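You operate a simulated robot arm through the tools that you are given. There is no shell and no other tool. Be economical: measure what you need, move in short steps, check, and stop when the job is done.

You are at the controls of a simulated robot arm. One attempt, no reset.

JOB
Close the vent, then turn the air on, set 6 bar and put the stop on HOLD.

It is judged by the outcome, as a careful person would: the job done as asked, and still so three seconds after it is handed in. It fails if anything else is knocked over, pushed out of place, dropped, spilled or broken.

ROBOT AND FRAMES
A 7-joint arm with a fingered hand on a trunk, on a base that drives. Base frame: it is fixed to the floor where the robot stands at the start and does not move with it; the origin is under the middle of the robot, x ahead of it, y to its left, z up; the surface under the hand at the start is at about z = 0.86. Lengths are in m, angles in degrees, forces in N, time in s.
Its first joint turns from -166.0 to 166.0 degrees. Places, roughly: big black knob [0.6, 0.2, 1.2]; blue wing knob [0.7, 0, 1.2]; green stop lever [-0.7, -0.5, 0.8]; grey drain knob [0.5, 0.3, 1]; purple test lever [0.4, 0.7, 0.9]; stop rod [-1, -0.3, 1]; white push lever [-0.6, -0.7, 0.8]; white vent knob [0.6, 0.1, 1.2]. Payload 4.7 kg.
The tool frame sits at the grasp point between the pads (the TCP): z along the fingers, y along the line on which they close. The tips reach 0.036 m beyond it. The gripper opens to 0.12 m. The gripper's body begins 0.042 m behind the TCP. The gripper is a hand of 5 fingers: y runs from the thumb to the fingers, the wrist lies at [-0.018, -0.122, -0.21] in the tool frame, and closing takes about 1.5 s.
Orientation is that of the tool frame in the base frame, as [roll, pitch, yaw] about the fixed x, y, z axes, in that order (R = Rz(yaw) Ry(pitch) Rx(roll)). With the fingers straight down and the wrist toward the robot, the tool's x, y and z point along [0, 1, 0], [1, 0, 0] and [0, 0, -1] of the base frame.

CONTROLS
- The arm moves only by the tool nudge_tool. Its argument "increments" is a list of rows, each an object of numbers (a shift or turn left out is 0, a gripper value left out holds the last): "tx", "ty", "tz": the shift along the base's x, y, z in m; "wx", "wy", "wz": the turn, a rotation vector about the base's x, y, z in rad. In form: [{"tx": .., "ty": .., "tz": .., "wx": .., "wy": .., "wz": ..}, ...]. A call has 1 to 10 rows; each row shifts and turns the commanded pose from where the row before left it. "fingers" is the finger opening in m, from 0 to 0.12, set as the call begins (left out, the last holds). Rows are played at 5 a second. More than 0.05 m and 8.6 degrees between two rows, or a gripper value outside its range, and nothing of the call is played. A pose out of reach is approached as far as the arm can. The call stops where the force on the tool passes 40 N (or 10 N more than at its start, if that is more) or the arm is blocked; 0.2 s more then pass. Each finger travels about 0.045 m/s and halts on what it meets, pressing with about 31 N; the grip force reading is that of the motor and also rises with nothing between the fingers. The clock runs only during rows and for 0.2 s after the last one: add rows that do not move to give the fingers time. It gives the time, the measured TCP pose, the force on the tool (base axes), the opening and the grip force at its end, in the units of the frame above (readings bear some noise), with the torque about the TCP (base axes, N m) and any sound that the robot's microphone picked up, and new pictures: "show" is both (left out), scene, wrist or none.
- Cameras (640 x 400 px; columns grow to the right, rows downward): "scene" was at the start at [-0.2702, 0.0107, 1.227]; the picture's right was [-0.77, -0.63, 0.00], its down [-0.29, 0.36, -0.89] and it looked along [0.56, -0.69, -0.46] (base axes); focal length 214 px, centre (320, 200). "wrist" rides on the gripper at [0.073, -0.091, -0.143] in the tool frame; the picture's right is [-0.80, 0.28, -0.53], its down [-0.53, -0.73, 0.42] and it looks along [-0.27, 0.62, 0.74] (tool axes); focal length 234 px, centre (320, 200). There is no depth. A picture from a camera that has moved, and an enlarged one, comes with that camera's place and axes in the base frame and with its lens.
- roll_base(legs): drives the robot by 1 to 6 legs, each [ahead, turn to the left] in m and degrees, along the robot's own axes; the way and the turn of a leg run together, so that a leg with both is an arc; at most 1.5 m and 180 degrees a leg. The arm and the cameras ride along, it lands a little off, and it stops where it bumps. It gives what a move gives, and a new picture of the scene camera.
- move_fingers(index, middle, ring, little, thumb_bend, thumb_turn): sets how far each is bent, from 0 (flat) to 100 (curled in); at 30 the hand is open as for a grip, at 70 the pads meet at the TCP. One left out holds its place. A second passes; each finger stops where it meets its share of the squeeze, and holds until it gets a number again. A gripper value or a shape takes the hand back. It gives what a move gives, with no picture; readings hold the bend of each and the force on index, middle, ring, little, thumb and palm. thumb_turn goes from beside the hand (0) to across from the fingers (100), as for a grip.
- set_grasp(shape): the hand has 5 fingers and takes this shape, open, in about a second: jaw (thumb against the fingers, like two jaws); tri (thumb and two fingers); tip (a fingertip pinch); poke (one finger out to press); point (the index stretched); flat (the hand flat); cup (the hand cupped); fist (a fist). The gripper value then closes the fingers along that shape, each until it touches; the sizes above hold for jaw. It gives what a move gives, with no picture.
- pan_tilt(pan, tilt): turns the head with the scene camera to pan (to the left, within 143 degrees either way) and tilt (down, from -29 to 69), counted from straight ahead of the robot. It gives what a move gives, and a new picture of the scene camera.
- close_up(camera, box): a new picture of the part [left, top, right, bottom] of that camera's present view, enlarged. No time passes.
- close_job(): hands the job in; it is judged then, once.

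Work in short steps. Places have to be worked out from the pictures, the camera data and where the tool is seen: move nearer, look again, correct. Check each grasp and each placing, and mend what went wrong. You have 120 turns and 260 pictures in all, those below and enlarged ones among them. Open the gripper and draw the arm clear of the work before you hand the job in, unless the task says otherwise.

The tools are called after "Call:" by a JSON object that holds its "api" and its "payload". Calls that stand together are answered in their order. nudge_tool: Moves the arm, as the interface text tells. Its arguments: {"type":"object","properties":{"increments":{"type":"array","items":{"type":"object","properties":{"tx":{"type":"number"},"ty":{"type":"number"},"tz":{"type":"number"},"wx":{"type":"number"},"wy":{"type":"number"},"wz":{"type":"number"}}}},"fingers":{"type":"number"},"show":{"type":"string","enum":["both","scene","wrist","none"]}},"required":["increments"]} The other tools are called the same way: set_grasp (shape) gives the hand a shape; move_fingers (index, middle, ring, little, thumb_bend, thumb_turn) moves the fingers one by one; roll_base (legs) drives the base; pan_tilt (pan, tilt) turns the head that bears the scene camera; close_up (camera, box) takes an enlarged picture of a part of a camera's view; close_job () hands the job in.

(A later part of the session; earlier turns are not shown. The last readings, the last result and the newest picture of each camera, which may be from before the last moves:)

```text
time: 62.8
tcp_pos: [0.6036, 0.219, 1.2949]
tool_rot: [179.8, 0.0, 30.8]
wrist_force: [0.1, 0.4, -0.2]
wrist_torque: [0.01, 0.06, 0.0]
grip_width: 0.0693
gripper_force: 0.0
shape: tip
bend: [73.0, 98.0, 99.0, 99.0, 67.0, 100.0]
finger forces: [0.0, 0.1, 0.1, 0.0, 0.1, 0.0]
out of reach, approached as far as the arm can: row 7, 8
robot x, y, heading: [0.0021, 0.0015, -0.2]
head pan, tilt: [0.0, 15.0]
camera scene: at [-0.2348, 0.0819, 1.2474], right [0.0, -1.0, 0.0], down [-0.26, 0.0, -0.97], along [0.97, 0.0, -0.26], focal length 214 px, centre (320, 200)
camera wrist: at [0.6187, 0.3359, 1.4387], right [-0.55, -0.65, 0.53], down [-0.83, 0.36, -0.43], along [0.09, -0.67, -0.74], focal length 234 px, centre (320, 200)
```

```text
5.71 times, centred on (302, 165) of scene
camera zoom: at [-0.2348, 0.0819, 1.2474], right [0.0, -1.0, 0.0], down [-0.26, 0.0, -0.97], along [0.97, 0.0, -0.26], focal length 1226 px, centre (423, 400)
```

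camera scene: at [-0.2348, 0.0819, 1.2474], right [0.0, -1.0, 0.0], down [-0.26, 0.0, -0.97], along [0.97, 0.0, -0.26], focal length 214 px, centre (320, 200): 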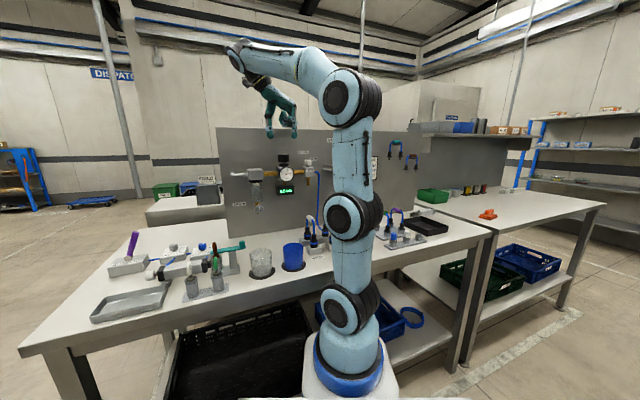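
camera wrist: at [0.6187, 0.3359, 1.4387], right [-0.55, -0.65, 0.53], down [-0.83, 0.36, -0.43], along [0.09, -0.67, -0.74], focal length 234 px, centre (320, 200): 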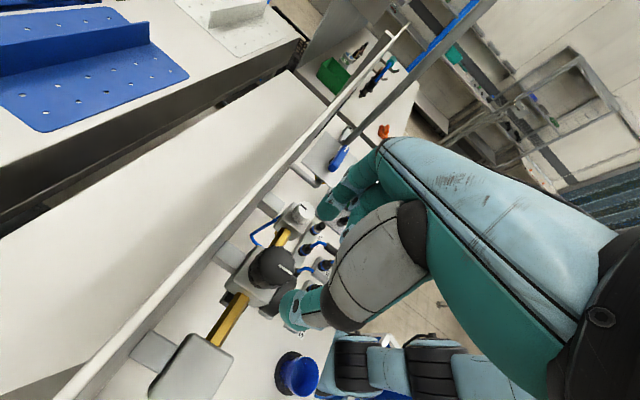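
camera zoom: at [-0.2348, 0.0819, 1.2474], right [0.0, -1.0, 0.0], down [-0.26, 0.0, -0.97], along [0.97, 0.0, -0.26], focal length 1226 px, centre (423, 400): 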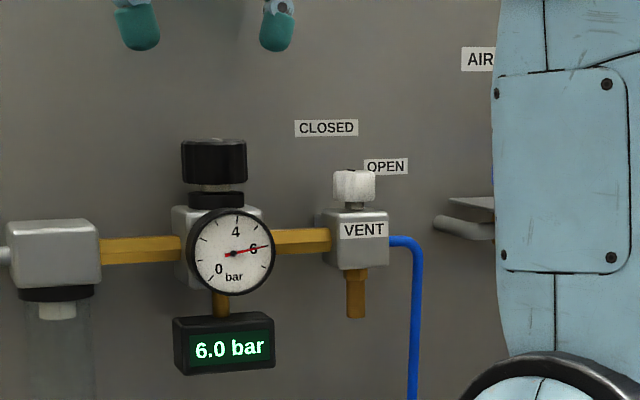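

6.0 bar holds with the vent closed and main ON. Now for the stop lever behind the robot: first I'll look down to learn the robot's footprint and tuck the arm.

Call:
{"api": "nudge_tool", "payload": {"increments": [{"tx": -0.03, "ty": -0.03, "wz": 0.14}, {"tx": -0.03, "ty": -0.03, "wz": 0.14}, {"tx": -0.03, "ty": -0.03, "wz": 0.14}, {"tx": -0.03, "ty": -0.03, "wz": 0.14}, {"tx": -0.03, "ty": -0.03, "wz": 0.14}, {"ty": -0.04, "wz": 0.14}], "show": "none"}}

Call:
{"api": "pan_tilt", "payload": {"pan": 0, "tilt": 68}}

Call:
{"api": "pan_tilt", "payload": {"pan": -90, "tilt": 55}}

Call:
{"api": "pan_tilt", "payload": {"pan": -142, "tilt": 50}}

```text
time: 64.2
tcp_pos: [0.4556, 0.0322, 1.2966]
tool_rot: [179.8, -0.1, 79.5]
wrist_force: [1.1, -3.7, 0.3]
wrist_torque: [0.31, 0.09, 0.04]
grip_width: 0.0699
gripper_force: 0.1
shape: tip
bend: [73.0, 98.0, 99.0, 99.0, 67.0, 100.0]
finger forces: [0.0, 0.0, 0.0, 0.1, 0.0, 0.0]
robot x, y, heading: [-0.001, -0.0015, 0.0]
head pan, tilt: [0.0, 15.0]
```

```text
time: 65.4
tcp_pos: [0.4547, 0.033, 1.2963]
tool_rot: [179.9, 0.0, 79.9]
wrist_force: [0.3, 0.5, 0.5]
wrist_torque: [0.01, -0.01, 0.0]
grip_width: 0.0697
gripper_force: 0.1
shape: tip
bend: [73.0, 98.0, 99.0, 99.0, 67.0, 100.0]
finger forces: [0.1, 0.0, 0.0, 0.1, 0.0, 0.1]
robot x, y, heading: [0.002, -0.0004, 0.0]
head pan, tilt: [0.0, 68.0]
camera scene: at [-0.2713, 0.0818, 1.1725], right [0.0, -1.0, 0.0], down [-0.93, 0.0, -0.38], along [0.38, 0.0, -0.93], focal length 214 px, centre (320, 200)
```

scene: 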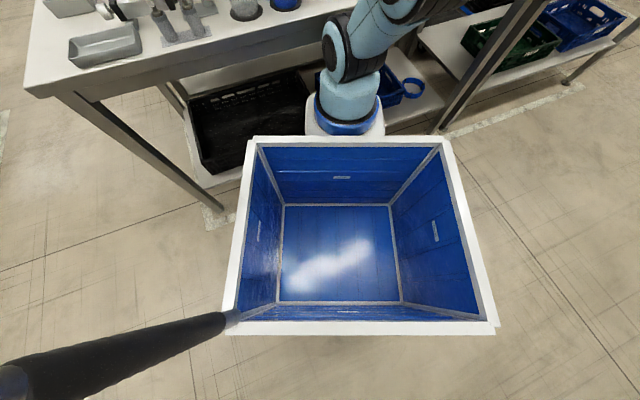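

```text
time: 67.1
tcp_pos: [0.4543, 0.0338, 1.2949]
tool_rot: [179.9, 0.0, 79.9]
wrist_force: [0.8, 0.9, -0.5]
wrist_torque: [-0.04, -0.01, 0.0]
grip_width: 0.0696
gripper_force: 0.1
shape: tip
bend: [73.0, 98.0, 99.0, 99.0, 67.0, 100.0]
finger forces: [0.1, 0.0, 0.0, 0.0, 0.0, 0.1]
robot x, y, heading: [-0.0002, -0.0017, 0.0]
head pan, tilt: [-90.0, 55.0]
camera scene: at [-0.3282, 0.0097, 1.1872], right [-1.0, 0.0, 0.0], down [0.0, 0.82, -0.57], along [0.0, -0.57, -0.82], focal length 214 px, centre (320, 200)
```

scene: 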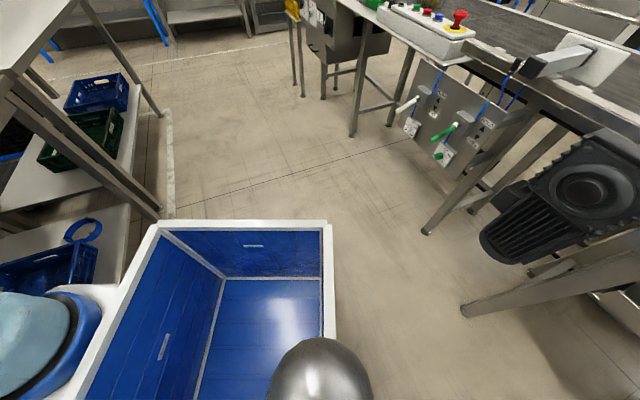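

```text
time: 68.3
tcp_pos: [0.4547, 0.0335, 1.2961]
tool_rot: [179.9, 0.0, 79.9]
wrist_force: [0.2, 0.7, -0.6]
wrist_torque: [-0.02, 0.01, -0.03]
grip_width: 0.0695
gripper_force: 0.1
shape: tip
bend: [73.0, 98.0, 99.0, 99.0, 67.0, 100.0]
finger forces: [0.1, 0.1, 0.0, 0.0, 0.0, 0.0]
robot x, y, heading: [-0.0004, -0.0003, -0.1]
head pan, tilt: [-142.0, 50.0]
camera scene: at [-0.3888, 0.0343, 1.1937], right [-0.62, 0.79, 0.0], down [0.6, 0.47, -0.64], along [-0.51, -0.4, -0.77], focal length 214 px, centre (320, 200)
```

scene: 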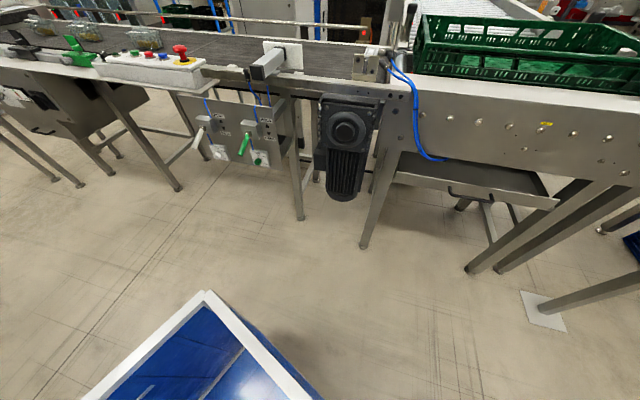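

The conveyor runs parallel to the bench (both ~22° turned), and the green lever pivot is near (-0.715, -0.51, 0.81). I'll back off 0.28 m to mid-aisle, then turn about -157° to face it.

Call:
{"api": "roll_base", "payload": {"legs": [[-0.28, 0]]}}

```text
time: 70.2
tcp_pos: [0.178, 0.0288, 1.2958]
tool_rot: [179.9, 0.0, 78.9]
wrist_force: [-0.3, -0.2, 0.4]
wrist_torque: [-0.04, -0.01, 0.01]
grip_width: 0.07
gripper_force: 0.1
shape: tip
bend: [73.0, 98.0, 99.0, 99.0, 67.0, 100.0]
finger forces: [0.0, 0.0, 0.0, 0.0, 0.1, 0.0]
robot x, y, heading: [-0.2764, 0.0002, -0.3]
head pan, tilt: [-142.0, 50.0]
camera scene: at [-0.6675, 0.034, 1.1937], right [-0.61, 0.79, 0.0], down [0.6, 0.47, -0.64], along [-0.51, -0.39, -0.77], focal length 214 px, centre (320, 200)
```

scene: 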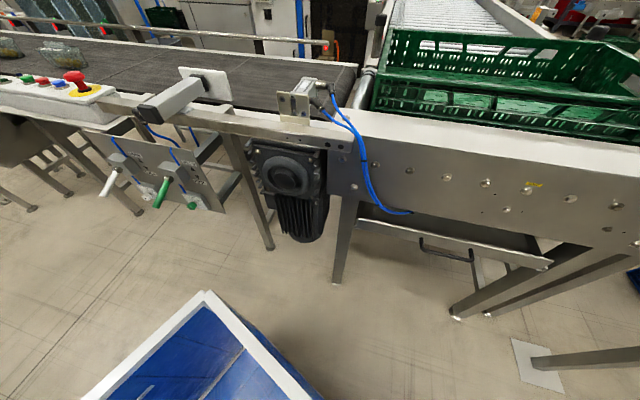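

Clear. Turn clockwise in stages.

Call:
{"api": "roll_base", "payload": {"legs": [[0, -80]]}}

```text
time: 74.0
tcp_pos: [-0.1601, -0.4419, 1.2947]
tool_rot: [-180.0, 0.0, 0.3]
wrist_force: [-0.1, -0.1, 0.0]
wrist_torque: [-0.02, 0.02, 0.01]
grip_width: 0.0696
gripper_force: 0.1
shape: tip
bend: [73.0, 98.0, 99.0, 99.0, 67.0, 100.0]
finger forces: [0.1, 0.0, 0.0, 0.0, 0.0, 0.1]
robot x, y, heading: [-0.2778, -0.0004, -78.7]
head pan, tilt: [-142.0, 50.0]
camera scene: at [-0.3214, 0.3899, 1.1937], right [0.65, 0.76, 0.0], down [0.58, -0.5, -0.64], along [-0.49, 0.42, -0.77], focal length 214 px, centre (320, 200)
```

scene: 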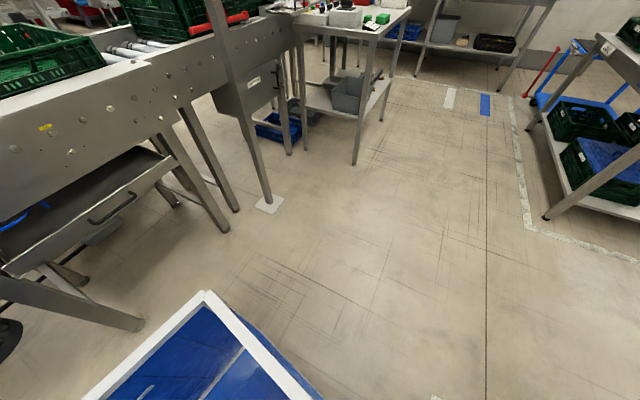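

No bump. Turn the remaining -78°, then point the head forward.

Call:
{"api": "roll_base", "payload": {"legs": [[0, -78]]}}

Call:
{"api": "pan_tilt", "payload": {"pan": 20, "tilt": 30}}

Call:
{"api": "close_up", "payload": {"camera": "scene", "box": [200, 120, 400, 260]}}

```text
time: 77.7
tcp_pos: [-0.6827, -0.2144, 1.2969]
tool_rot: [179.9, 0.0, -77.1]
wrist_force: [0.2, -0.1, -0.2]
wrist_torque: [-0.02, -0.03, 0.03]
grip_width: 0.0697
gripper_force: 0.1
shape: tip
bend: [73.0, 98.0, 99.0, 99.0, 67.0, 100.0]
finger forces: [0.1, 0.1, 0.1, 0.1, 0.0, 0.0]
robot x, y, heading: [-0.2775, -0.0016, -155.7]
head pan, tilt: [-142.0, 50.0]
camera scene: at [0.0931, 0.1297, 1.1937], right [0.88, -0.47, 0.0], down [-0.36, -0.68, -0.64], along [0.3, 0.57, -0.77], focal length 214 px, centre (320, 200)
```

scene: 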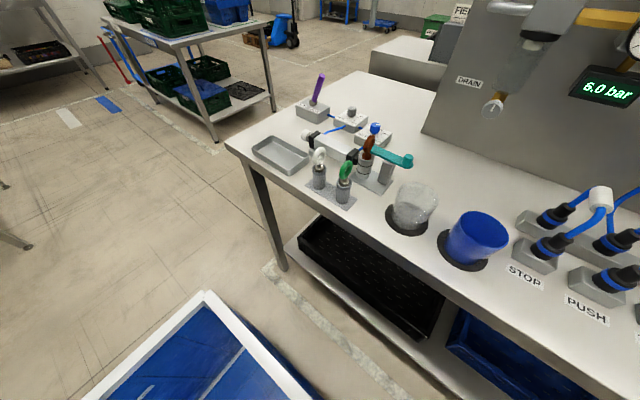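

```text
time: 80.2
tcp_pos: [-0.6827, -0.2152, 1.2962]
tool_rot: [180.0, 0.0, -76.9]
wrist_force: [0.7, 0.4, -0.4]
wrist_torque: [0.0, -0.01, 0.0]
grip_width: 0.0697
gripper_force: 0.1
shape: tip
bend: [73.0, 98.0, 99.0, 99.0, 67.0, 100.0]
finger forces: [0.0, 0.0, 0.0, 0.0, 0.0, 0.0]
robot x, y, heading: [-0.2816, -0.0016, -156.0]
head pan, tilt: [20.0, 30.0]
camera scene: at [-0.0081, -0.0011, 1.2232], right [-0.69, 0.72, 0.0], down [0.36, 0.35, -0.87], along [-0.62, -0.6, -0.5], focal length 214 px, centre (320, 200)
```

scene: 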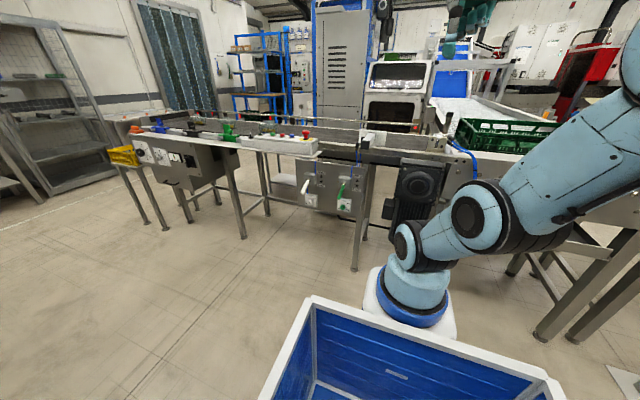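

```text
2.86 times, centred on (300, 190) of scene
camera zoom: at [-0.0081, -0.0011, 1.2232], right [-0.69, 0.72, 0.0], down [0.36, 0.35, -0.87], along [-0.62, -0.6, -0.5], focal length 613 px, centre (377, 229)
```

zoom: 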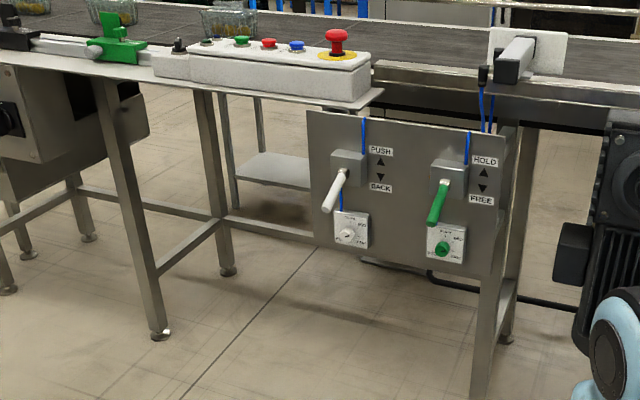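

The lever sticks out of its box about 7.5 cm and slopes down to FREE; tip near (-0.678, -0.528, 0.744), pivot near (-0.745, -0.561, 0.787). I'll bring the hand over it from above, closing along the panel.

Call:
{"api": "nudge_tool", "payload": {"increments": [{"tx": 0.003, "ty": -0.0315, "tz": -0.015, "wz": -0.14}, {"tx": 0.003, "ty": -0.0315, "tz": -0.015, "wz": -0.14}, {"tx": 0.003, "ty": -0.0315, "tz": -0.015, "wz": -0.14}, {"tx": 0.003, "ty": -0.0315, "tz": -0.015, "wz": -0.14}, {"tx": 0.003, "ty": -0.0315, "tz": -0.015, "wz": -0.14}, {"tx": 0.003, "ty": -0.0315, "tz": -0.015, "wz": -0.14}, {"tx": 0.003, "ty": -0.0315, "tz": -0.015, "wz": -0.14}, {"tx": 0.003, "ty": -0.0315, "tz": -0.015, "wz": -0.14}, {"tx": 0.003, "ty": -0.0315, "tz": -0.015, "wz": -0.14}, {"tx": 0.003, "ty": -0.0315, "tz": -0.015, "wz": -0.14}], "fingers": 0.075}}

```text
time: 82.4
tcp_pos: [-0.6529, -0.5232, 1.1058]
tool_rot: [180.0, -0.1, -157.3]
wrist_force: [0.0, 0.7, 0.9]
wrist_torque: [-0.09, 0.02, 0.02]
grip_width: 0.0749
gripper_force: 0.0
shape: tip
bend: [29.0, 98.0, 99.0, 99.0, 64.0, 100.0]
finger forces: [0.1, 0.0, 0.0, 0.0, 0.1, 0.0]
out of reach, approached as far as the arm can: row 8, 9, 10
robot x, y, heading: [-0.2769, -0.002, -155.8]
head pan, tilt: [20.0, 30.0]
camera scene: at [-0.0079, -0.0009, 1.2232], right [-0.69, 0.72, 0.0], down [0.36, 0.35, -0.87], along [-0.62, -0.6, -0.5], focal length 214 px, centre (320, 200)
camera wrist: at [-0.6839, -0.6357, 1.251], right [0.63, 0.57, 0.52], down [0.77, -0.47, -0.43], along [0.01, 0.68, -0.74], focal length 234 px, centre (320, 200)
```

scene: 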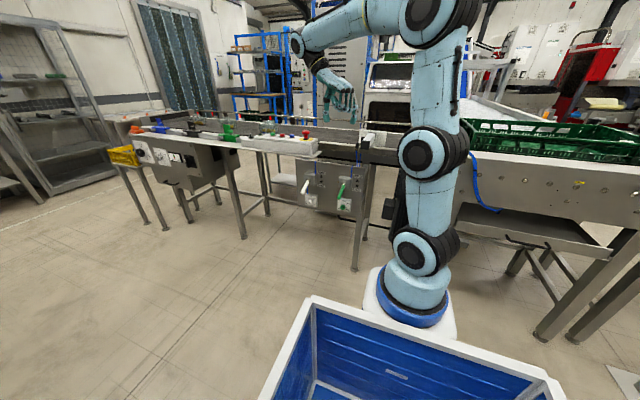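
wrist: 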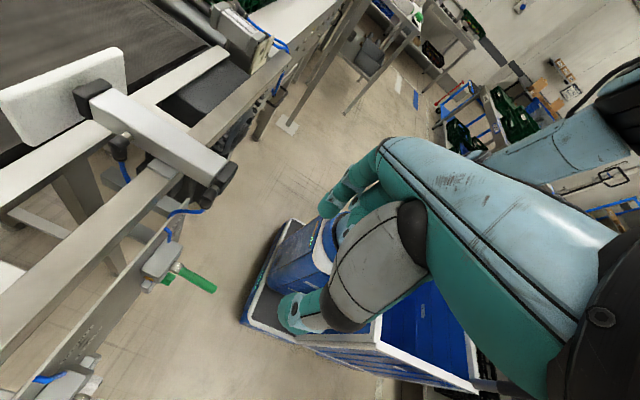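

The wrist view confirms the lever tip at (-0.677, -0.529) to within millimetres. Descend straight towards it.

Call:
{"api": "nudge_tool", "payload": {"increments": [{"tz": -0.045, "tx": -0.005}, {"tz": -0.045, "tx": -0.005}, {"tz": -0.045, "tx": -0.005}, {"tz": -0.045, "tx": -0.005, "ty": -0.004}, {"tz": -0.045, "tx": -0.005, "ty": -0.004}, {"tz": -0.03, "tx": -0.005}, {}]}}

Call:
{"api": "close_up", "payload": {"camera": "scene", "box": [290, 110, 400, 230]}}

Call:
{"api": "close_up", "payload": {"camera": "wrist", "box": [200, 180, 360, 320]}}

```text
time: 84.0
tcp_pos: [-0.6804, -0.5326, 0.8507]
tool_rot: [180.0, 0.0, -157.2]
wrist_force: [0.5, -0.2, -0.2]
wrist_torque: [0.02, 0.0, 0.01]
grip_width: 0.0749
gripper_force: 0.0
shape: tip
bend: [29.0, 98.0, 99.0, 99.0, 64.0, 100.0]
finger forces: [0.0, 0.1, 0.1, 0.0, 0.1, 0.0]
robot x, y, heading: [-0.2788, 0.0027, -155.9]
head pan, tilt: [20.0, 30.0]
camera scene: at [-0.008, -0.0013, 1.2232], right [-0.69, 0.72, 0.0], down [0.36, 0.35, -0.87], along [-0.62, -0.6, -0.5], focal length 214 px, centre (320, 200)
camera wrist: at [-0.7129, -0.6455, 0.9941], right [0.63, 0.57, 0.53], down [0.77, -0.47, -0.43], along [0.0, 0.68, -0.74], focal length 234 px, centre (320, 200)
```

scene: 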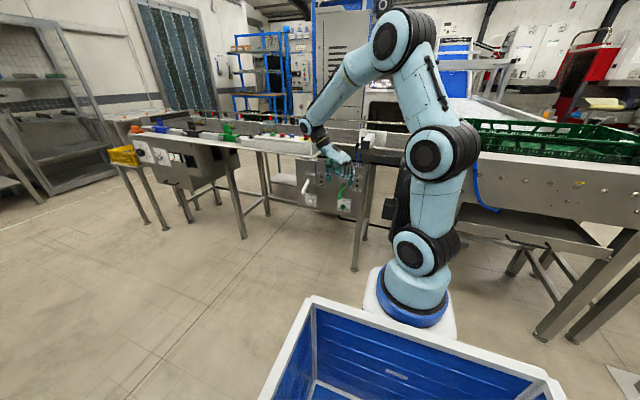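
wrist: 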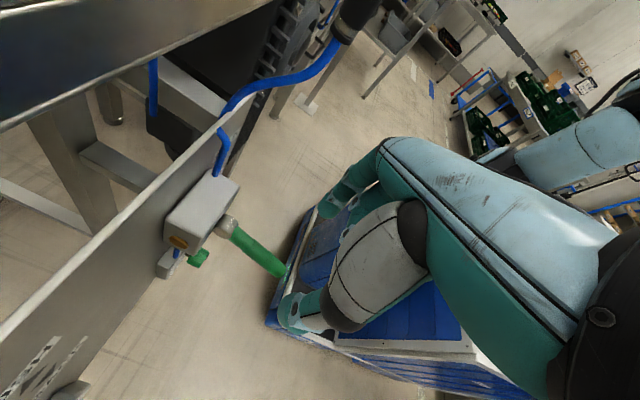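

```text
3.33 times, centred on (345, 170) of scene
camera zoom: at [-0.008, -0.0013, 1.2232], right [-0.69, 0.72, 0.0], down [0.36, 0.35, -0.87], along [-0.62, -0.6, -0.5], focal length 715 px, centre (237, 300)
```

zoom: 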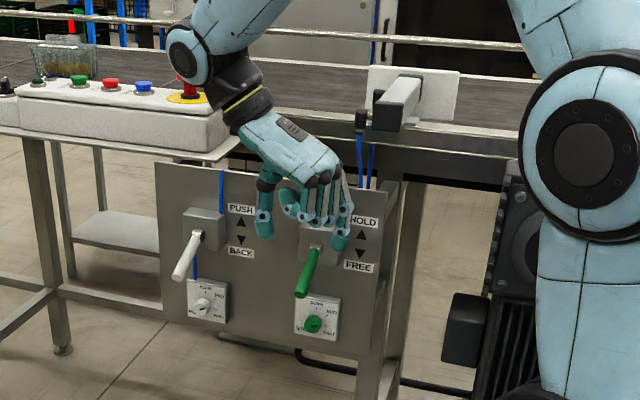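

```text
2.86 times, centred on (280, 250) of wrist
camera zoom: at [-0.7129, -0.6455, 0.9941], right [0.63, 0.57, 0.53], down [0.77, -0.47, -0.43], along [0.0, 0.68, -0.74], focal length 669 px, centre (434, 57)
```

zoom: 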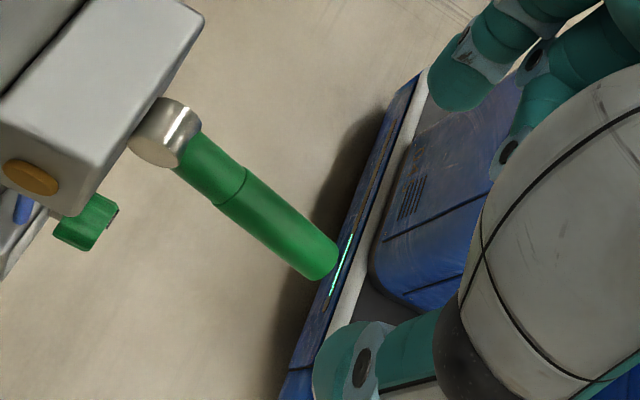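

Lever is lined up between the fingers. Lower 0.096 m onto the grip point near the end of the handle.

Call:
{"api": "nudge_tool", "payload": {"increments": [{"tz": -0.04, "tx": -0.004, "ty": -0.002}, {"tz": -0.035, "tx": -0.004, "ty": -0.002}, {"tz": -0.021, "tx": -0.002}, {}], "show": "none"}}

Call:
{"api": "close_up", "payload": {"camera": "scene", "box": [290, 110, 400, 230]}}

Call:
{"api": "close_up", "payload": {"camera": "wrist", "box": [200, 180, 360, 320]}}

```text
time: 85.0
tcp_pos: [-0.6916, -0.5364, 0.7567]
tool_rot: [179.9, 0.0, -157.2]
wrist_force: [-1.3, 0.7, -0.3]
wrist_torque: [-0.01, -0.03, 0.0]
grip_width: 0.0747
gripper_force: 0.0
shape: tip
bend: [29.0, 98.0, 99.0, 99.0, 64.0, 100.0]
finger forces: [0.1, 0.0, 0.0, 0.0, 0.0, 0.0]
robot x, y, heading: [-0.2816, 0.0013, -156.1]
head pan, tilt: [20.0, 30.0]
```

```text
3.33 times, centred on (345, 170) of scene
camera zoom: at [-0.0081, -0.0013, 1.2232], right [-0.69, 0.72, 0.0], down [0.36, 0.35, -0.87], along [-0.62, -0.6, -0.5], focal length 715 px, centre (237, 300)
```

zoom: 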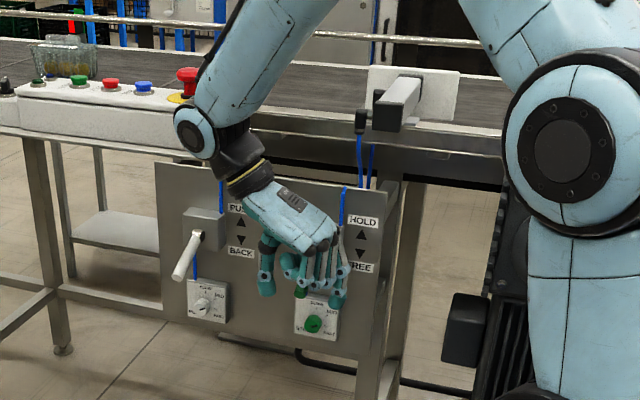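

```text
2.86 times, centred on (280, 250) of wrist
camera zoom: at [-0.7229, -0.6492, 0.9006], right [0.63, 0.57, 0.53], down [0.77, -0.47, -0.43], along [0.0, 0.68, -0.74], focal length 669 px, centre (434, 57)
```

zoom: 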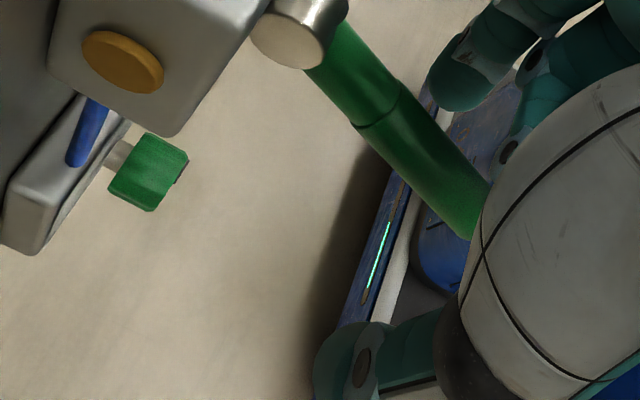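

The handle sits between thumb and index. Close gently onto it.

Call:
{"api": "nudge_tool", "payload": {"increments": [{}, {}, {}, {}, {}, {}, {}, {}], "fingers": 0.0, "show": "none"}}

Call:
{"api": "close_up", "payload": {"camera": "wrist", "box": [200, 180, 360, 320]}}

```text
time: 86.8
tcp_pos: [-0.6911, -0.5366, 0.7566]
tool_rot: [179.9, 0.0, -157.2]
wrist_force: [5.1, 1.7, -3.9]
wrist_torque: [0.03, -0.07, -0.1]
grip_width: 0.0036
gripper_force: 30.7
shape: tip
bend: [70.0, 100.0, 100.0, 100.0, 72.0, 100.0]
finger forces: [4.4, 0.0, 0.0, 0.1, 0.1, 0.0]
robot x, y, heading: [-0.2814, -0.0028, -155.9]
head pan, tilt: [20.0, 30.0]
```

```text
2.86 times, centred on (280, 250) of wrist
camera zoom: at [-0.7226, -0.6492, 0.9005], right [0.63, 0.57, 0.53], down [0.77, -0.47, -0.43], along [0.0, 0.68, -0.74], focal length 669 px, centre (434, 57)
```

zoom: 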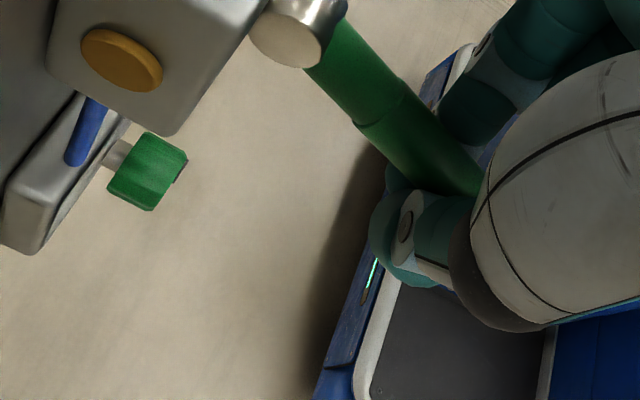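

The fingertips met just under the handle rather than squeezing it, which also hooks it. Lift a little and check that the lever follows.

Call:
{"api": "nudge_tool", "payload": {"increments": [{"tz": 0.012}, {"tz": 0.012}], "show": "none"}}

Call:
{"api": "close_up", "payload": {"camera": "wrist", "box": [200, 180, 360, 320]}}

Call:
{"api": "close_up", "payload": {"camera": "scene", "box": [310, 140, 380, 220]}}

```text
time: 87.4
tcp_pos: [-0.6917, -0.5373, 0.781]
tool_rot: [179.9, 0.0, -157.1]
wrist_force: [5.4, 4.5, -0.9]
wrist_torque: [0.05, -0.08, -0.09]
grip_width: 0.0033
gripper_force: 30.3
shape: tip
bend: [70.0, 100.0, 100.0, 100.0, 73.0, 100.0]
finger forces: [8.3, 0.1, 0.0, 0.1, 0.0, 0.1]
robot x, y, heading: [-0.2773, 0.0006, -156.0]
head pan, tilt: [20.0, 30.0]
```

```text
2.86 times, centred on (280, 250) of wrist
camera zoom: at [-0.7232, -0.6497, 0.9256], right [0.63, 0.57, 0.53], down [0.77, -0.47, -0.43], along [0.0, 0.68, -0.74], focal length 669 px, centre (434, 57)
```

zoom: 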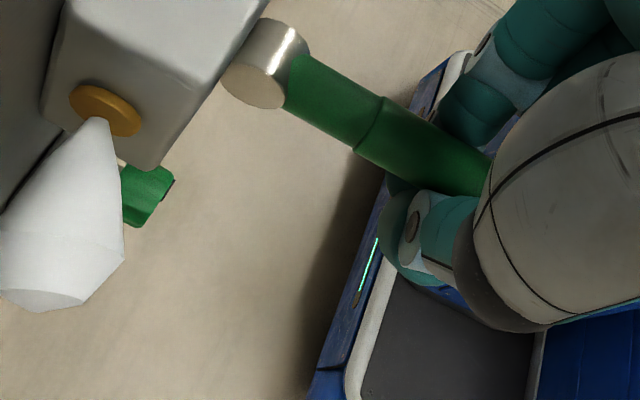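

```text
5.00 times, centred on (345, 180) of scene
camera zoom: at [-0.0079, -0.0013, 1.2232], right [-0.69, 0.72, 0.0], down [0.36, 0.35, -0.87], along [-0.62, -0.6, -0.5], focal length 1072 px, centre (195, 300)
```

zoom: 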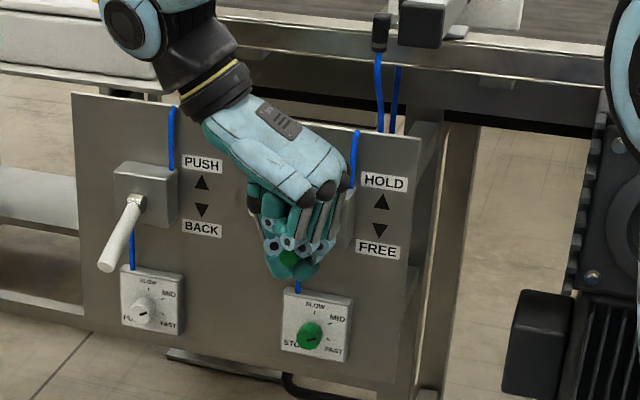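

The lever follows (a puff of exhaust shows at the valve). Continue lifting.

Call:
{"api": "nudge_tool", "payload": {"increments": [{"tz": 0.015}, {"tz": 0.015}, {"tz": 0.015}, {"tz": 0.012}], "show": "none"}}

Call:
{"api": "close_up", "payload": {"camera": "wrist", "box": [200, 180, 360, 320]}}

Call:
{"api": "close_up", "payload": {"camera": "scene", "box": [310, 110, 400, 210]}}

```text
time: 88.1
tcp_pos: [-0.6915, -0.5354, 0.8087]
tool_rot: [179.6, 0.6, -157.2]
wrist_force: [-2.7, -5.9, -26.0]
wrist_torque: [0.03, -0.01, -0.01]
grip_width: 0.0035
gripper_force: 30.3
shape: tip
bend: [70.0, 100.0, 100.0, 100.0, 72.0, 100.0]
finger forces: [1.0, 0.1, 0.0, 0.0, 0.0, 0.0]
robot x, y, heading: [-0.2785, -0.0037, -156.0]
head pan, tilt: [20.0, 30.0]
stopped in row 3: the force on the tool passed its limit at 52 N (the readings are from after the stop); the commanded pose is now the measured one
```

```text
2.86 times, centred on (280, 250) of wrist
camera zoom: at [-0.7231, -0.649, 0.9513], right [0.63, 0.56, 0.53], down [0.78, -0.46, -0.43], along [0.01, 0.68, -0.73], focal length 669 px, centre (434, 57)
```

zoom: 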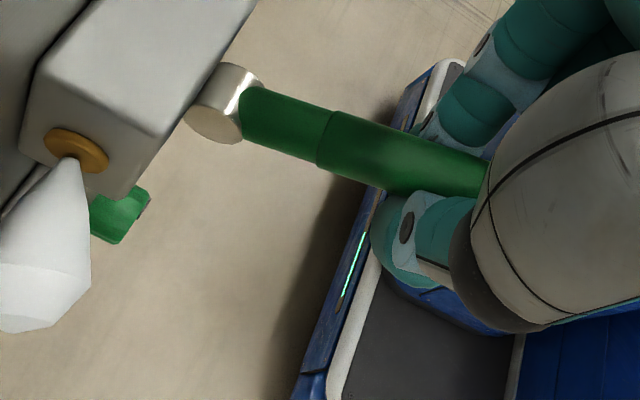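

```text
4.00 times, centred on (355, 160) of scene
camera zoom: at [-0.0087, -0.0021, 1.2233], right [-0.69, 0.72, 0.0], down [0.36, 0.35, -0.87], along [-0.62, -0.6, -0.5], focal length 858 px, centre (180, 360)
```

zoom: 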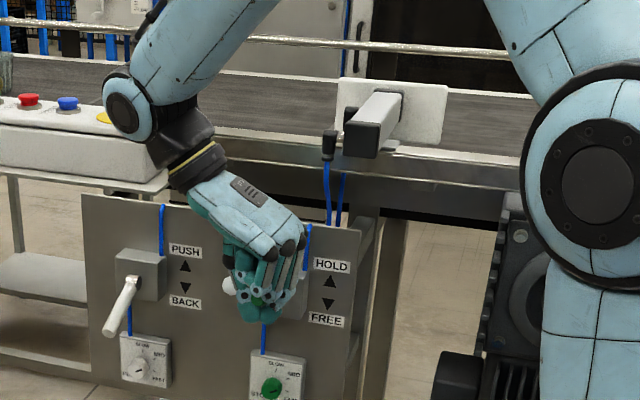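

The lever is now about 27° above horizontal, hard against its stop. Open the fingers, rise clear and inspect.

Call:
{"api": "nudge_tool", "payload": {"increments": [{}, {}, {}, {}, {}], "fingers": 0.075, "show": "none"}}

Call:
{"api": "nudge_tool", "payload": {"increments": [{"tz": 0.04}, {"tz": 0.045}, {"tz": 0.045}, {"tz": 0.045, "tx": 0.01}, {"tz": 0.04, "tx": 0.02}, {"tz": 0.03, "tx": 0.03}]}}

Call:
{"api": "close_up", "payload": {"camera": "scene", "box": [290, 110, 450, 230]}}

Call:
{"api": "close_up", "payload": {"camera": "wrist", "box": [0, 20, 320, 320]}}

```text
time: 89.3
tcp_pos: [-0.691, -0.5355, 0.811]
tool_rot: [179.6, 0.3, -157.2]
wrist_force: [-0.6, 0.6, 0.1]
wrist_torque: [0.0, 0.02, -0.02]
grip_width: 0.0747
gripper_force: 0.0
shape: tip
bend: [29.0, 98.0, 99.0, 99.0, 64.0, 100.0]
finger forces: [0.0, 0.2, 0.1, 0.1, 0.1, 0.0]
robot x, y, heading: [-0.2799, -0.0041, -156.2]
head pan, tilt: [20.0, 30.0]
```

```text
time: 90.7
tcp_pos: [-0.63, -0.5337, 1.0564]
tool_rot: [179.6, 0.3, -157.2]
wrist_force: [-0.8, -0.2, 0.0]
wrist_torque: [0.02, -0.01, -0.02]
grip_width: 0.0746
gripper_force: 0.1
shape: tip
bend: [29.0, 98.0, 99.0, 99.0, 64.0, 100.0]
finger forces: [0.1, 0.0, 0.0, 0.0, 0.0, 0.0]
robot x, y, heading: [-0.2763, -0.0024, -155.9]
head pan, tilt: [20.0, 30.0]
camera scene: at [-0.0083, -0.0017, 1.2232], right [-0.69, 0.72, 0.0], down [0.36, 0.35, -0.87], along [-0.62, -0.6, -0.5], focal length 214 px, centre (320, 200)
camera wrist: at [-0.6626, -0.6478, 1.1986], right [0.63, 0.56, 0.53], down [0.78, -0.46, -0.43], along [0.01, 0.68, -0.73], focal length 234 px, centre (320, 200)
```

scene: 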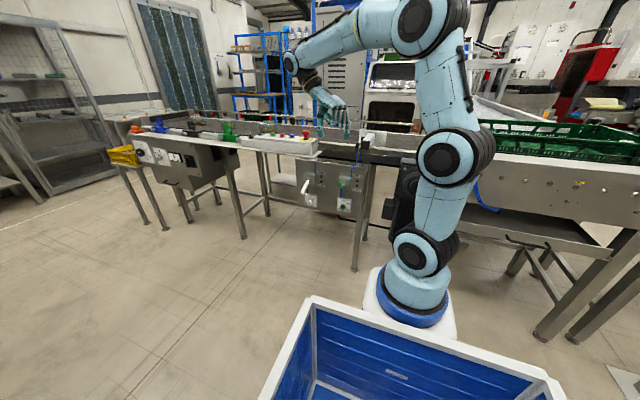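
wrist: 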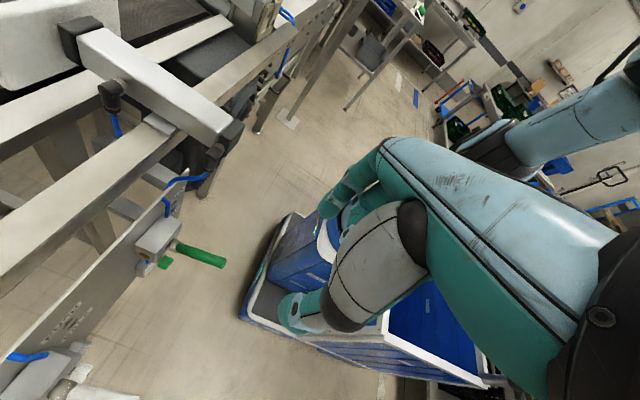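

```text
3.33 times, centred on (370, 170) of scene
camera zoom: at [-0.0083, -0.0017, 1.2232], right [-0.69, 0.72, 0.0], down [0.36, 0.35, -0.87], along [-0.62, -0.6, -0.5], focal length 715 px, centre (153, 300)
```

zoom: 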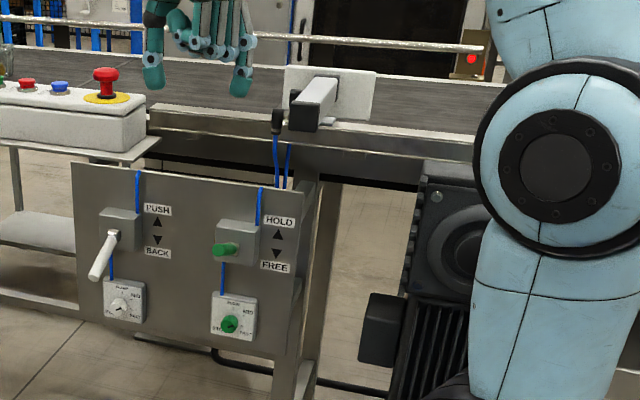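

```text
1.33 times, centred on (160, 170) of wrist
camera zoom: at [-0.6626, -0.6478, 1.1986], right [0.63, 0.56, 0.53], down [0.78, -0.46, -0.43], along [0.01, 0.68, -0.73], focal length 312 px, centre (533, 240)
```

zoom: 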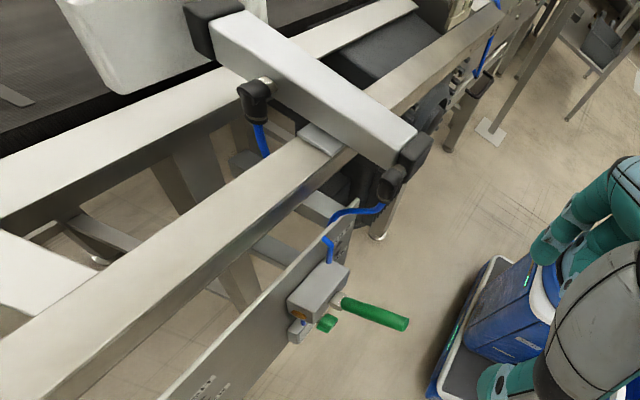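

The lever now points up toward HOLD. To confirm the stop rod itself (near (-1, -0.3, 1)), retreat the hand up and to the right, and look.

Call:
{"api": "nudge_tool", "payload": {"increments": [{"tz": 0.03, "tx": 0.01, "ty": 0.02, "wz": 0.14}, {"tz": 0.03, "ty": 0.03, "wz": 0.14}, {"tz": 0.03, "ty": 0.03, "wz": 0.14}, {"tz": 0.03, "ty": 0.03, "wz": 0.14}, {"tz": 0.03, "ty": 0.03, "wz": 0.14}, {"tz": 0.03, "ty": 0.03, "wz": 0.14}, {"tz": 0.03, "ty": 0.03, "wz": 0.14}, {"tz": 0.02, "ty": 0.03, "wz": 0.14}, {"ty": 0.03, "wz": 0.14}, {"ty": 0.03, "wz": 0.14}]}}

Call:
{"api": "close_up", "payload": {"camera": "scene", "box": [290, 110, 450, 230]}}

```text
time: 92.9
tcp_pos: [-0.6216, -0.2463, 1.2873]
tool_rot: [179.7, 0.6, -76.8]
wrist_force: [0.3, -1.6, -0.5]
wrist_torque: [0.12, 0.0, -0.04]
grip_width: 0.0749
gripper_force: 0.2
shape: tip
bend: [29.0, 98.0, 99.0, 99.0, 64.0, 100.0]
finger forces: [0.0, 0.0, 0.0, 0.1, 0.0, 0.0]
robot x, y, heading: [-0.2767, 0.0031, -155.9]
head pan, tilt: [20.0, 30.0]
camera scene: at [-0.0083, -0.0016, 1.2232], right [-0.69, 0.72, 0.0], down [0.36, 0.35, -0.87], along [-0.62, -0.6, -0.5], focal length 214 px, centre (320, 200)
camera wrist: at [-0.5147, -0.297, 1.4304], right [-0.45, 0.72, 0.53], down [0.59, 0.69, -0.42], along [-0.67, 0.12, -0.73], focal length 234 px, centre (320, 200)
```

scene: 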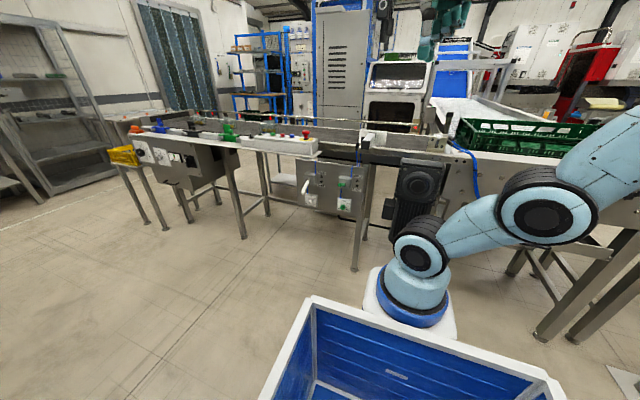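
wrist: 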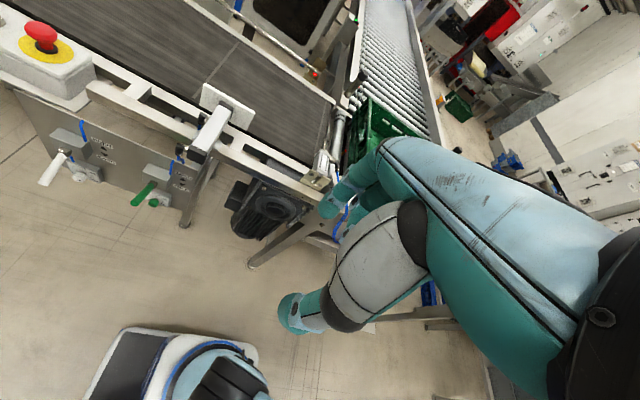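

```text
3.33 times, centred on (370, 170) of scene
camera zoom: at [-0.0083, -0.0016, 1.2232], right [-0.69, 0.72, 0.0], down [0.36, 0.35, -0.87], along [-0.62, -0.6, -0.5], focal length 715 px, centre (153, 300)
```

zoom: 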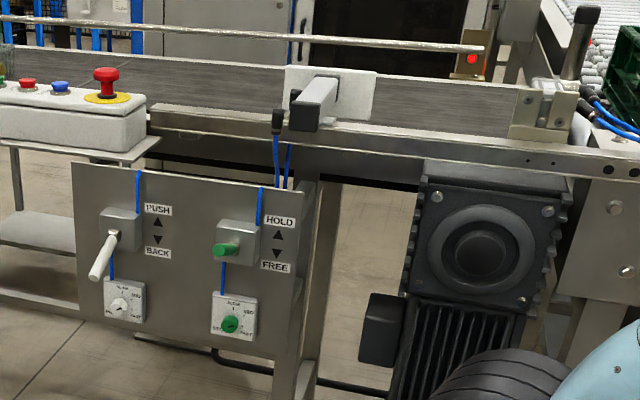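

Call:
{"api": "close_up", "payload": {"camera": "scene", "box": [400, 110, 470, 165]}}

Call:
{"api": "close_up", "payload": {"camera": "wrist", "box": [270, 90, 390, 210]}}

Call:
{"api": "close_up", "payload": {"camera": "wrist", "box": [30, 100, 230, 225]}}

Call:
{"api": "close_up", "payload": {"camera": "scene", "box": [330, 160, 370, 200]}}

```text
7.27 times, centred on (435, 138) of scene
camera zoom: at [-0.0083, -0.0016, 1.2232], right [-0.69, 0.72, 0.0], down [0.36, 0.35, -0.87], along [-0.62, -0.6, -0.5], focal length 1560 px, centre (-516, 654)
```

zoom: 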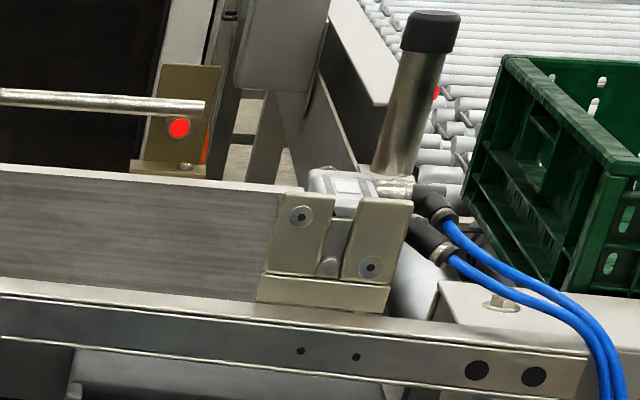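

```text
3.33 times, centred on (330, 150) of wrist
camera zoom: at [-0.5147, -0.297, 1.4304], right [-0.45, 0.72, 0.53], down [0.59, 0.69, -0.42], along [-0.67, 0.12, -0.73], focal length 781 px, centre (287, 367)
```

zoom: 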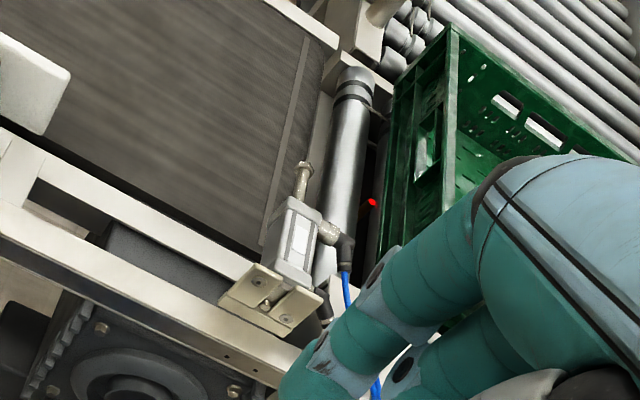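

```text
3.20 times, centred on (130, 162) of wrist
camera zoom: at [-0.5147, -0.297, 1.4304], right [-0.45, 0.72, 0.53], down [0.59, 0.69, -0.42], along [-0.67, 0.12, -0.73], focal length 749 px, centre (928, 320)
```

zoom: 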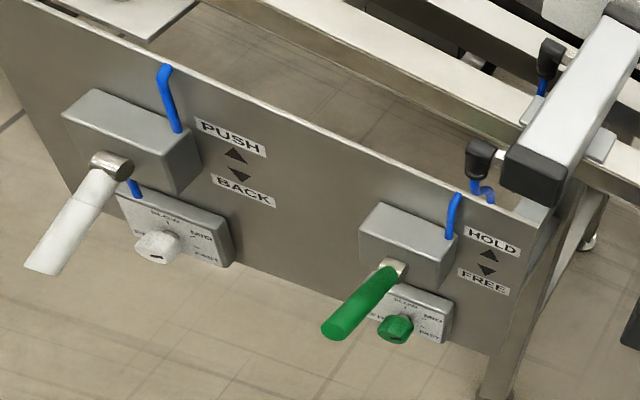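

```text
10.00 times, centred on (350, 180) of scene
camera zoom: at [-0.0083, -0.0016, 1.2232], right [-0.69, 0.72, 0.0], down [0.36, 0.35, -0.87], along [-0.62, -0.6, -0.5], focal length 2145 px, centre (20, 400)
```

zoom: 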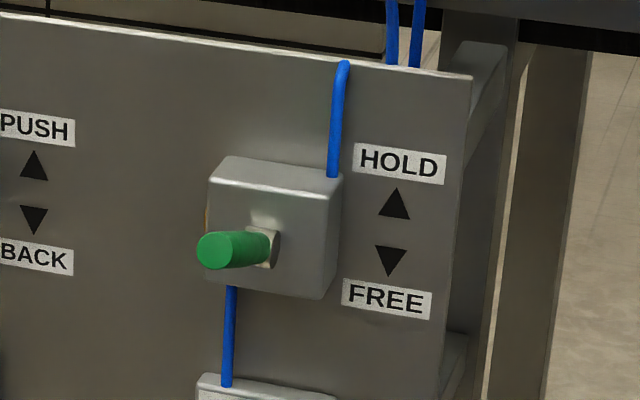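

The lever measures about +23° now versus about -33° at FREE, so it may not have gone quite all the way: the handle end may have jammed on my curled fingers. I'll go back and pinch it properly with the fingertips, TCP ~27 mm above the handle, and lift to the true stop.

Call:
{"api": "nudge_tool", "payload": {"increments": [{"tx": -0.003, "ty": -0.029, "tz": -0.01, "wz": -0.14}, {"tx": -0.003, "ty": -0.029, "tz": -0.01, "wz": -0.14}, {"tx": -0.003, "ty": -0.029, "tz": -0.02, "wz": -0.14}, {"tx": -0.003, "ty": -0.029, "tz": -0.02, "wz": -0.14}, {"tx": -0.003, "ty": -0.029, "tz": -0.02, "wz": -0.14}, {"tx": -0.003, "ty": -0.029, "tz": -0.02, "wz": -0.14}, {"tx": -0.003, "ty": -0.029, "tz": -0.02, "wz": -0.14}, {"tx": -0.003, "ty": -0.029, "tz": -0.02, "wz": -0.14}, {"tx": -0.003, "ty": -0.029, "tz": -0.02, "wz": -0.14}, {"tx": -0.003, "ty": -0.029, "tz": -0.02, "wz": -0.14}], "show": "none"}}

Call:
{"api": "nudge_tool", "payload": {"increments": [{"tz": -0.045, "tx": -0.006}, {"tz": -0.045, "tx": -0.006}, {"tz": -0.045, "tx": -0.006}, {"tz": -0.04, "tx": -0.006}, {}], "show": "wrist"}}

Call:
{"api": "close_up", "payload": {"camera": "wrist", "box": [200, 180, 360, 320]}}

```text
time: 95.1
tcp_pos: [-0.649, -0.5322, 1.0997]
tool_rot: [179.6, 0.5, -157.3]
wrist_force: [0.0, 0.0, 1.3]
wrist_torque: [-0.03, 0.05, -0.02]
grip_width: 0.0747
gripper_force: 0.0
shape: tip
bend: [29.0, 98.0, 99.0, 99.0, 64.0, 100.0]
finger forces: [0.0, 0.0, 0.1, 0.1, 0.0, 0.0]
out of reach, approached as far as the arm can: row 10
robot x, y, heading: [-0.2804, -0.0016, -156.2]
head pan, tilt: [20.0, 30.0]
```

```text
time: 96.3
tcp_pos: [-0.6733, -0.5311, 0.9261]
tool_rot: [179.5, 0.5, -157.2]
wrist_force: [-0.5, 0.1, 1.3]
wrist_torque: [0.01, 0.03, 0.02]
grip_width: 0.075
gripper_force: 0.1
shape: tip
bend: [29.0, 98.0, 99.0, 99.0, 64.0, 100.0]
finger forces: [0.1, 0.0, 0.0, 0.0, 0.1, 0.1]
robot x, y, heading: [-0.2804, -0.0015, -155.8]
head pan, tilt: [20.0, 30.0]
camera wrist: at [-0.7053, -0.6446, 1.0692], right [0.63, 0.56, 0.53], down [0.78, -0.47, -0.43], along [0.01, 0.68, -0.73], focal length 234 px, centre (320, 200)
```

wrist: 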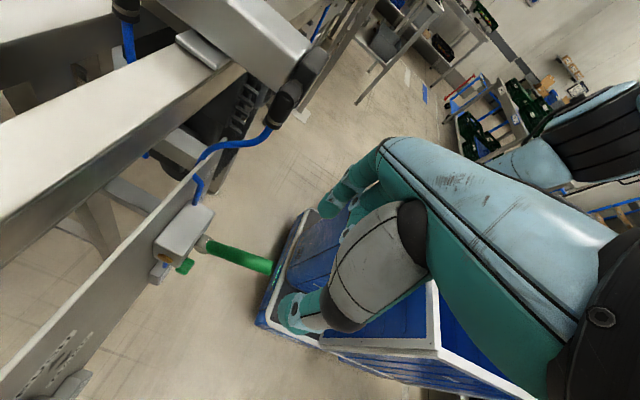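

```text
2.86 times, centred on (280, 250) of wrist
camera zoom: at [-0.7053, -0.6446, 1.0692], right [0.63, 0.56, 0.53], down [0.78, -0.47, -0.43], along [0.01, 0.68, -0.73], focal length 669 px, centre (434, 57)
```

zoom: 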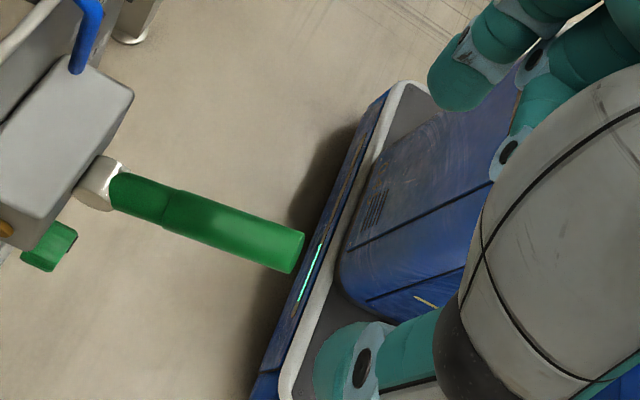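

Call:
{"api": "nudge_tool", "payload": {"increments": [{"tz": -0.04, "tx": -0.006, "ty": -0.002}, {"tz": -0.035, "tx": -0.006, "ty": -0.002}, {"tz": -0.02, "tx": -0.004}, {}], "show": "none"}}

Call:
{"api": "nudge_tool", "payload": {"increments": [{}, {}, {}, {}, {}, {}, {}, {}], "fingers": 0.0, "show": "none"}}

Call:
{"api": "close_up", "payload": {"camera": "wrist", "box": [200, 180, 360, 320]}}

```text
time: 97.3
tcp_pos: [-0.6906, -0.5366, 0.8321]
tool_rot: [179.7, 0.4, -157.1]
wrist_force: [-0.1, 0.0, -0.6]
wrist_torque: [0.02, 0.04, 0.0]
grip_width: 0.075
gripper_force: 0.0
shape: tip
bend: [29.0, 98.0, 99.0, 99.0, 64.0, 100.0]
finger forces: [0.1, 0.0, 0.0, 0.0, 0.0, 0.0]
robot x, y, heading: [-0.2782, -0.0017, -156.0]
head pan, tilt: [20.0, 30.0]
```

```text
time: 99.1
tcp_pos: [-0.6912, -0.5368, 0.8326]
tool_rot: [179.7, 0.5, -157.2]
wrist_force: [-0.1, 1.3, -0.4]
wrist_torque: [0.07, 0.0, -0.01]
grip_width: 0.0109
gripper_force: 30.9
shape: tip
bend: [71.0, 100.0, 100.0, 100.0, 73.0, 100.0]
finger forces: [27.8, 0.0, 0.1, 0.0, 26.5, 0.1]
robot x, y, heading: [-0.2814, -0.0018, -156.0]
head pan, tilt: [20.0, 30.0]
```

```text
2.86 times, centred on (280, 250) of wrist
camera zoom: at [-0.7229, -0.6507, 0.9751], right [0.63, 0.56, 0.53], down [0.78, -0.47, -0.43], along [0.01, 0.68, -0.73], focal length 669 px, centre (434, 57)
```

zoom: 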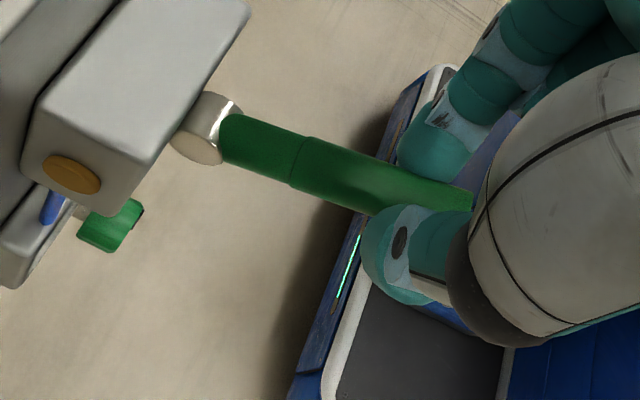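

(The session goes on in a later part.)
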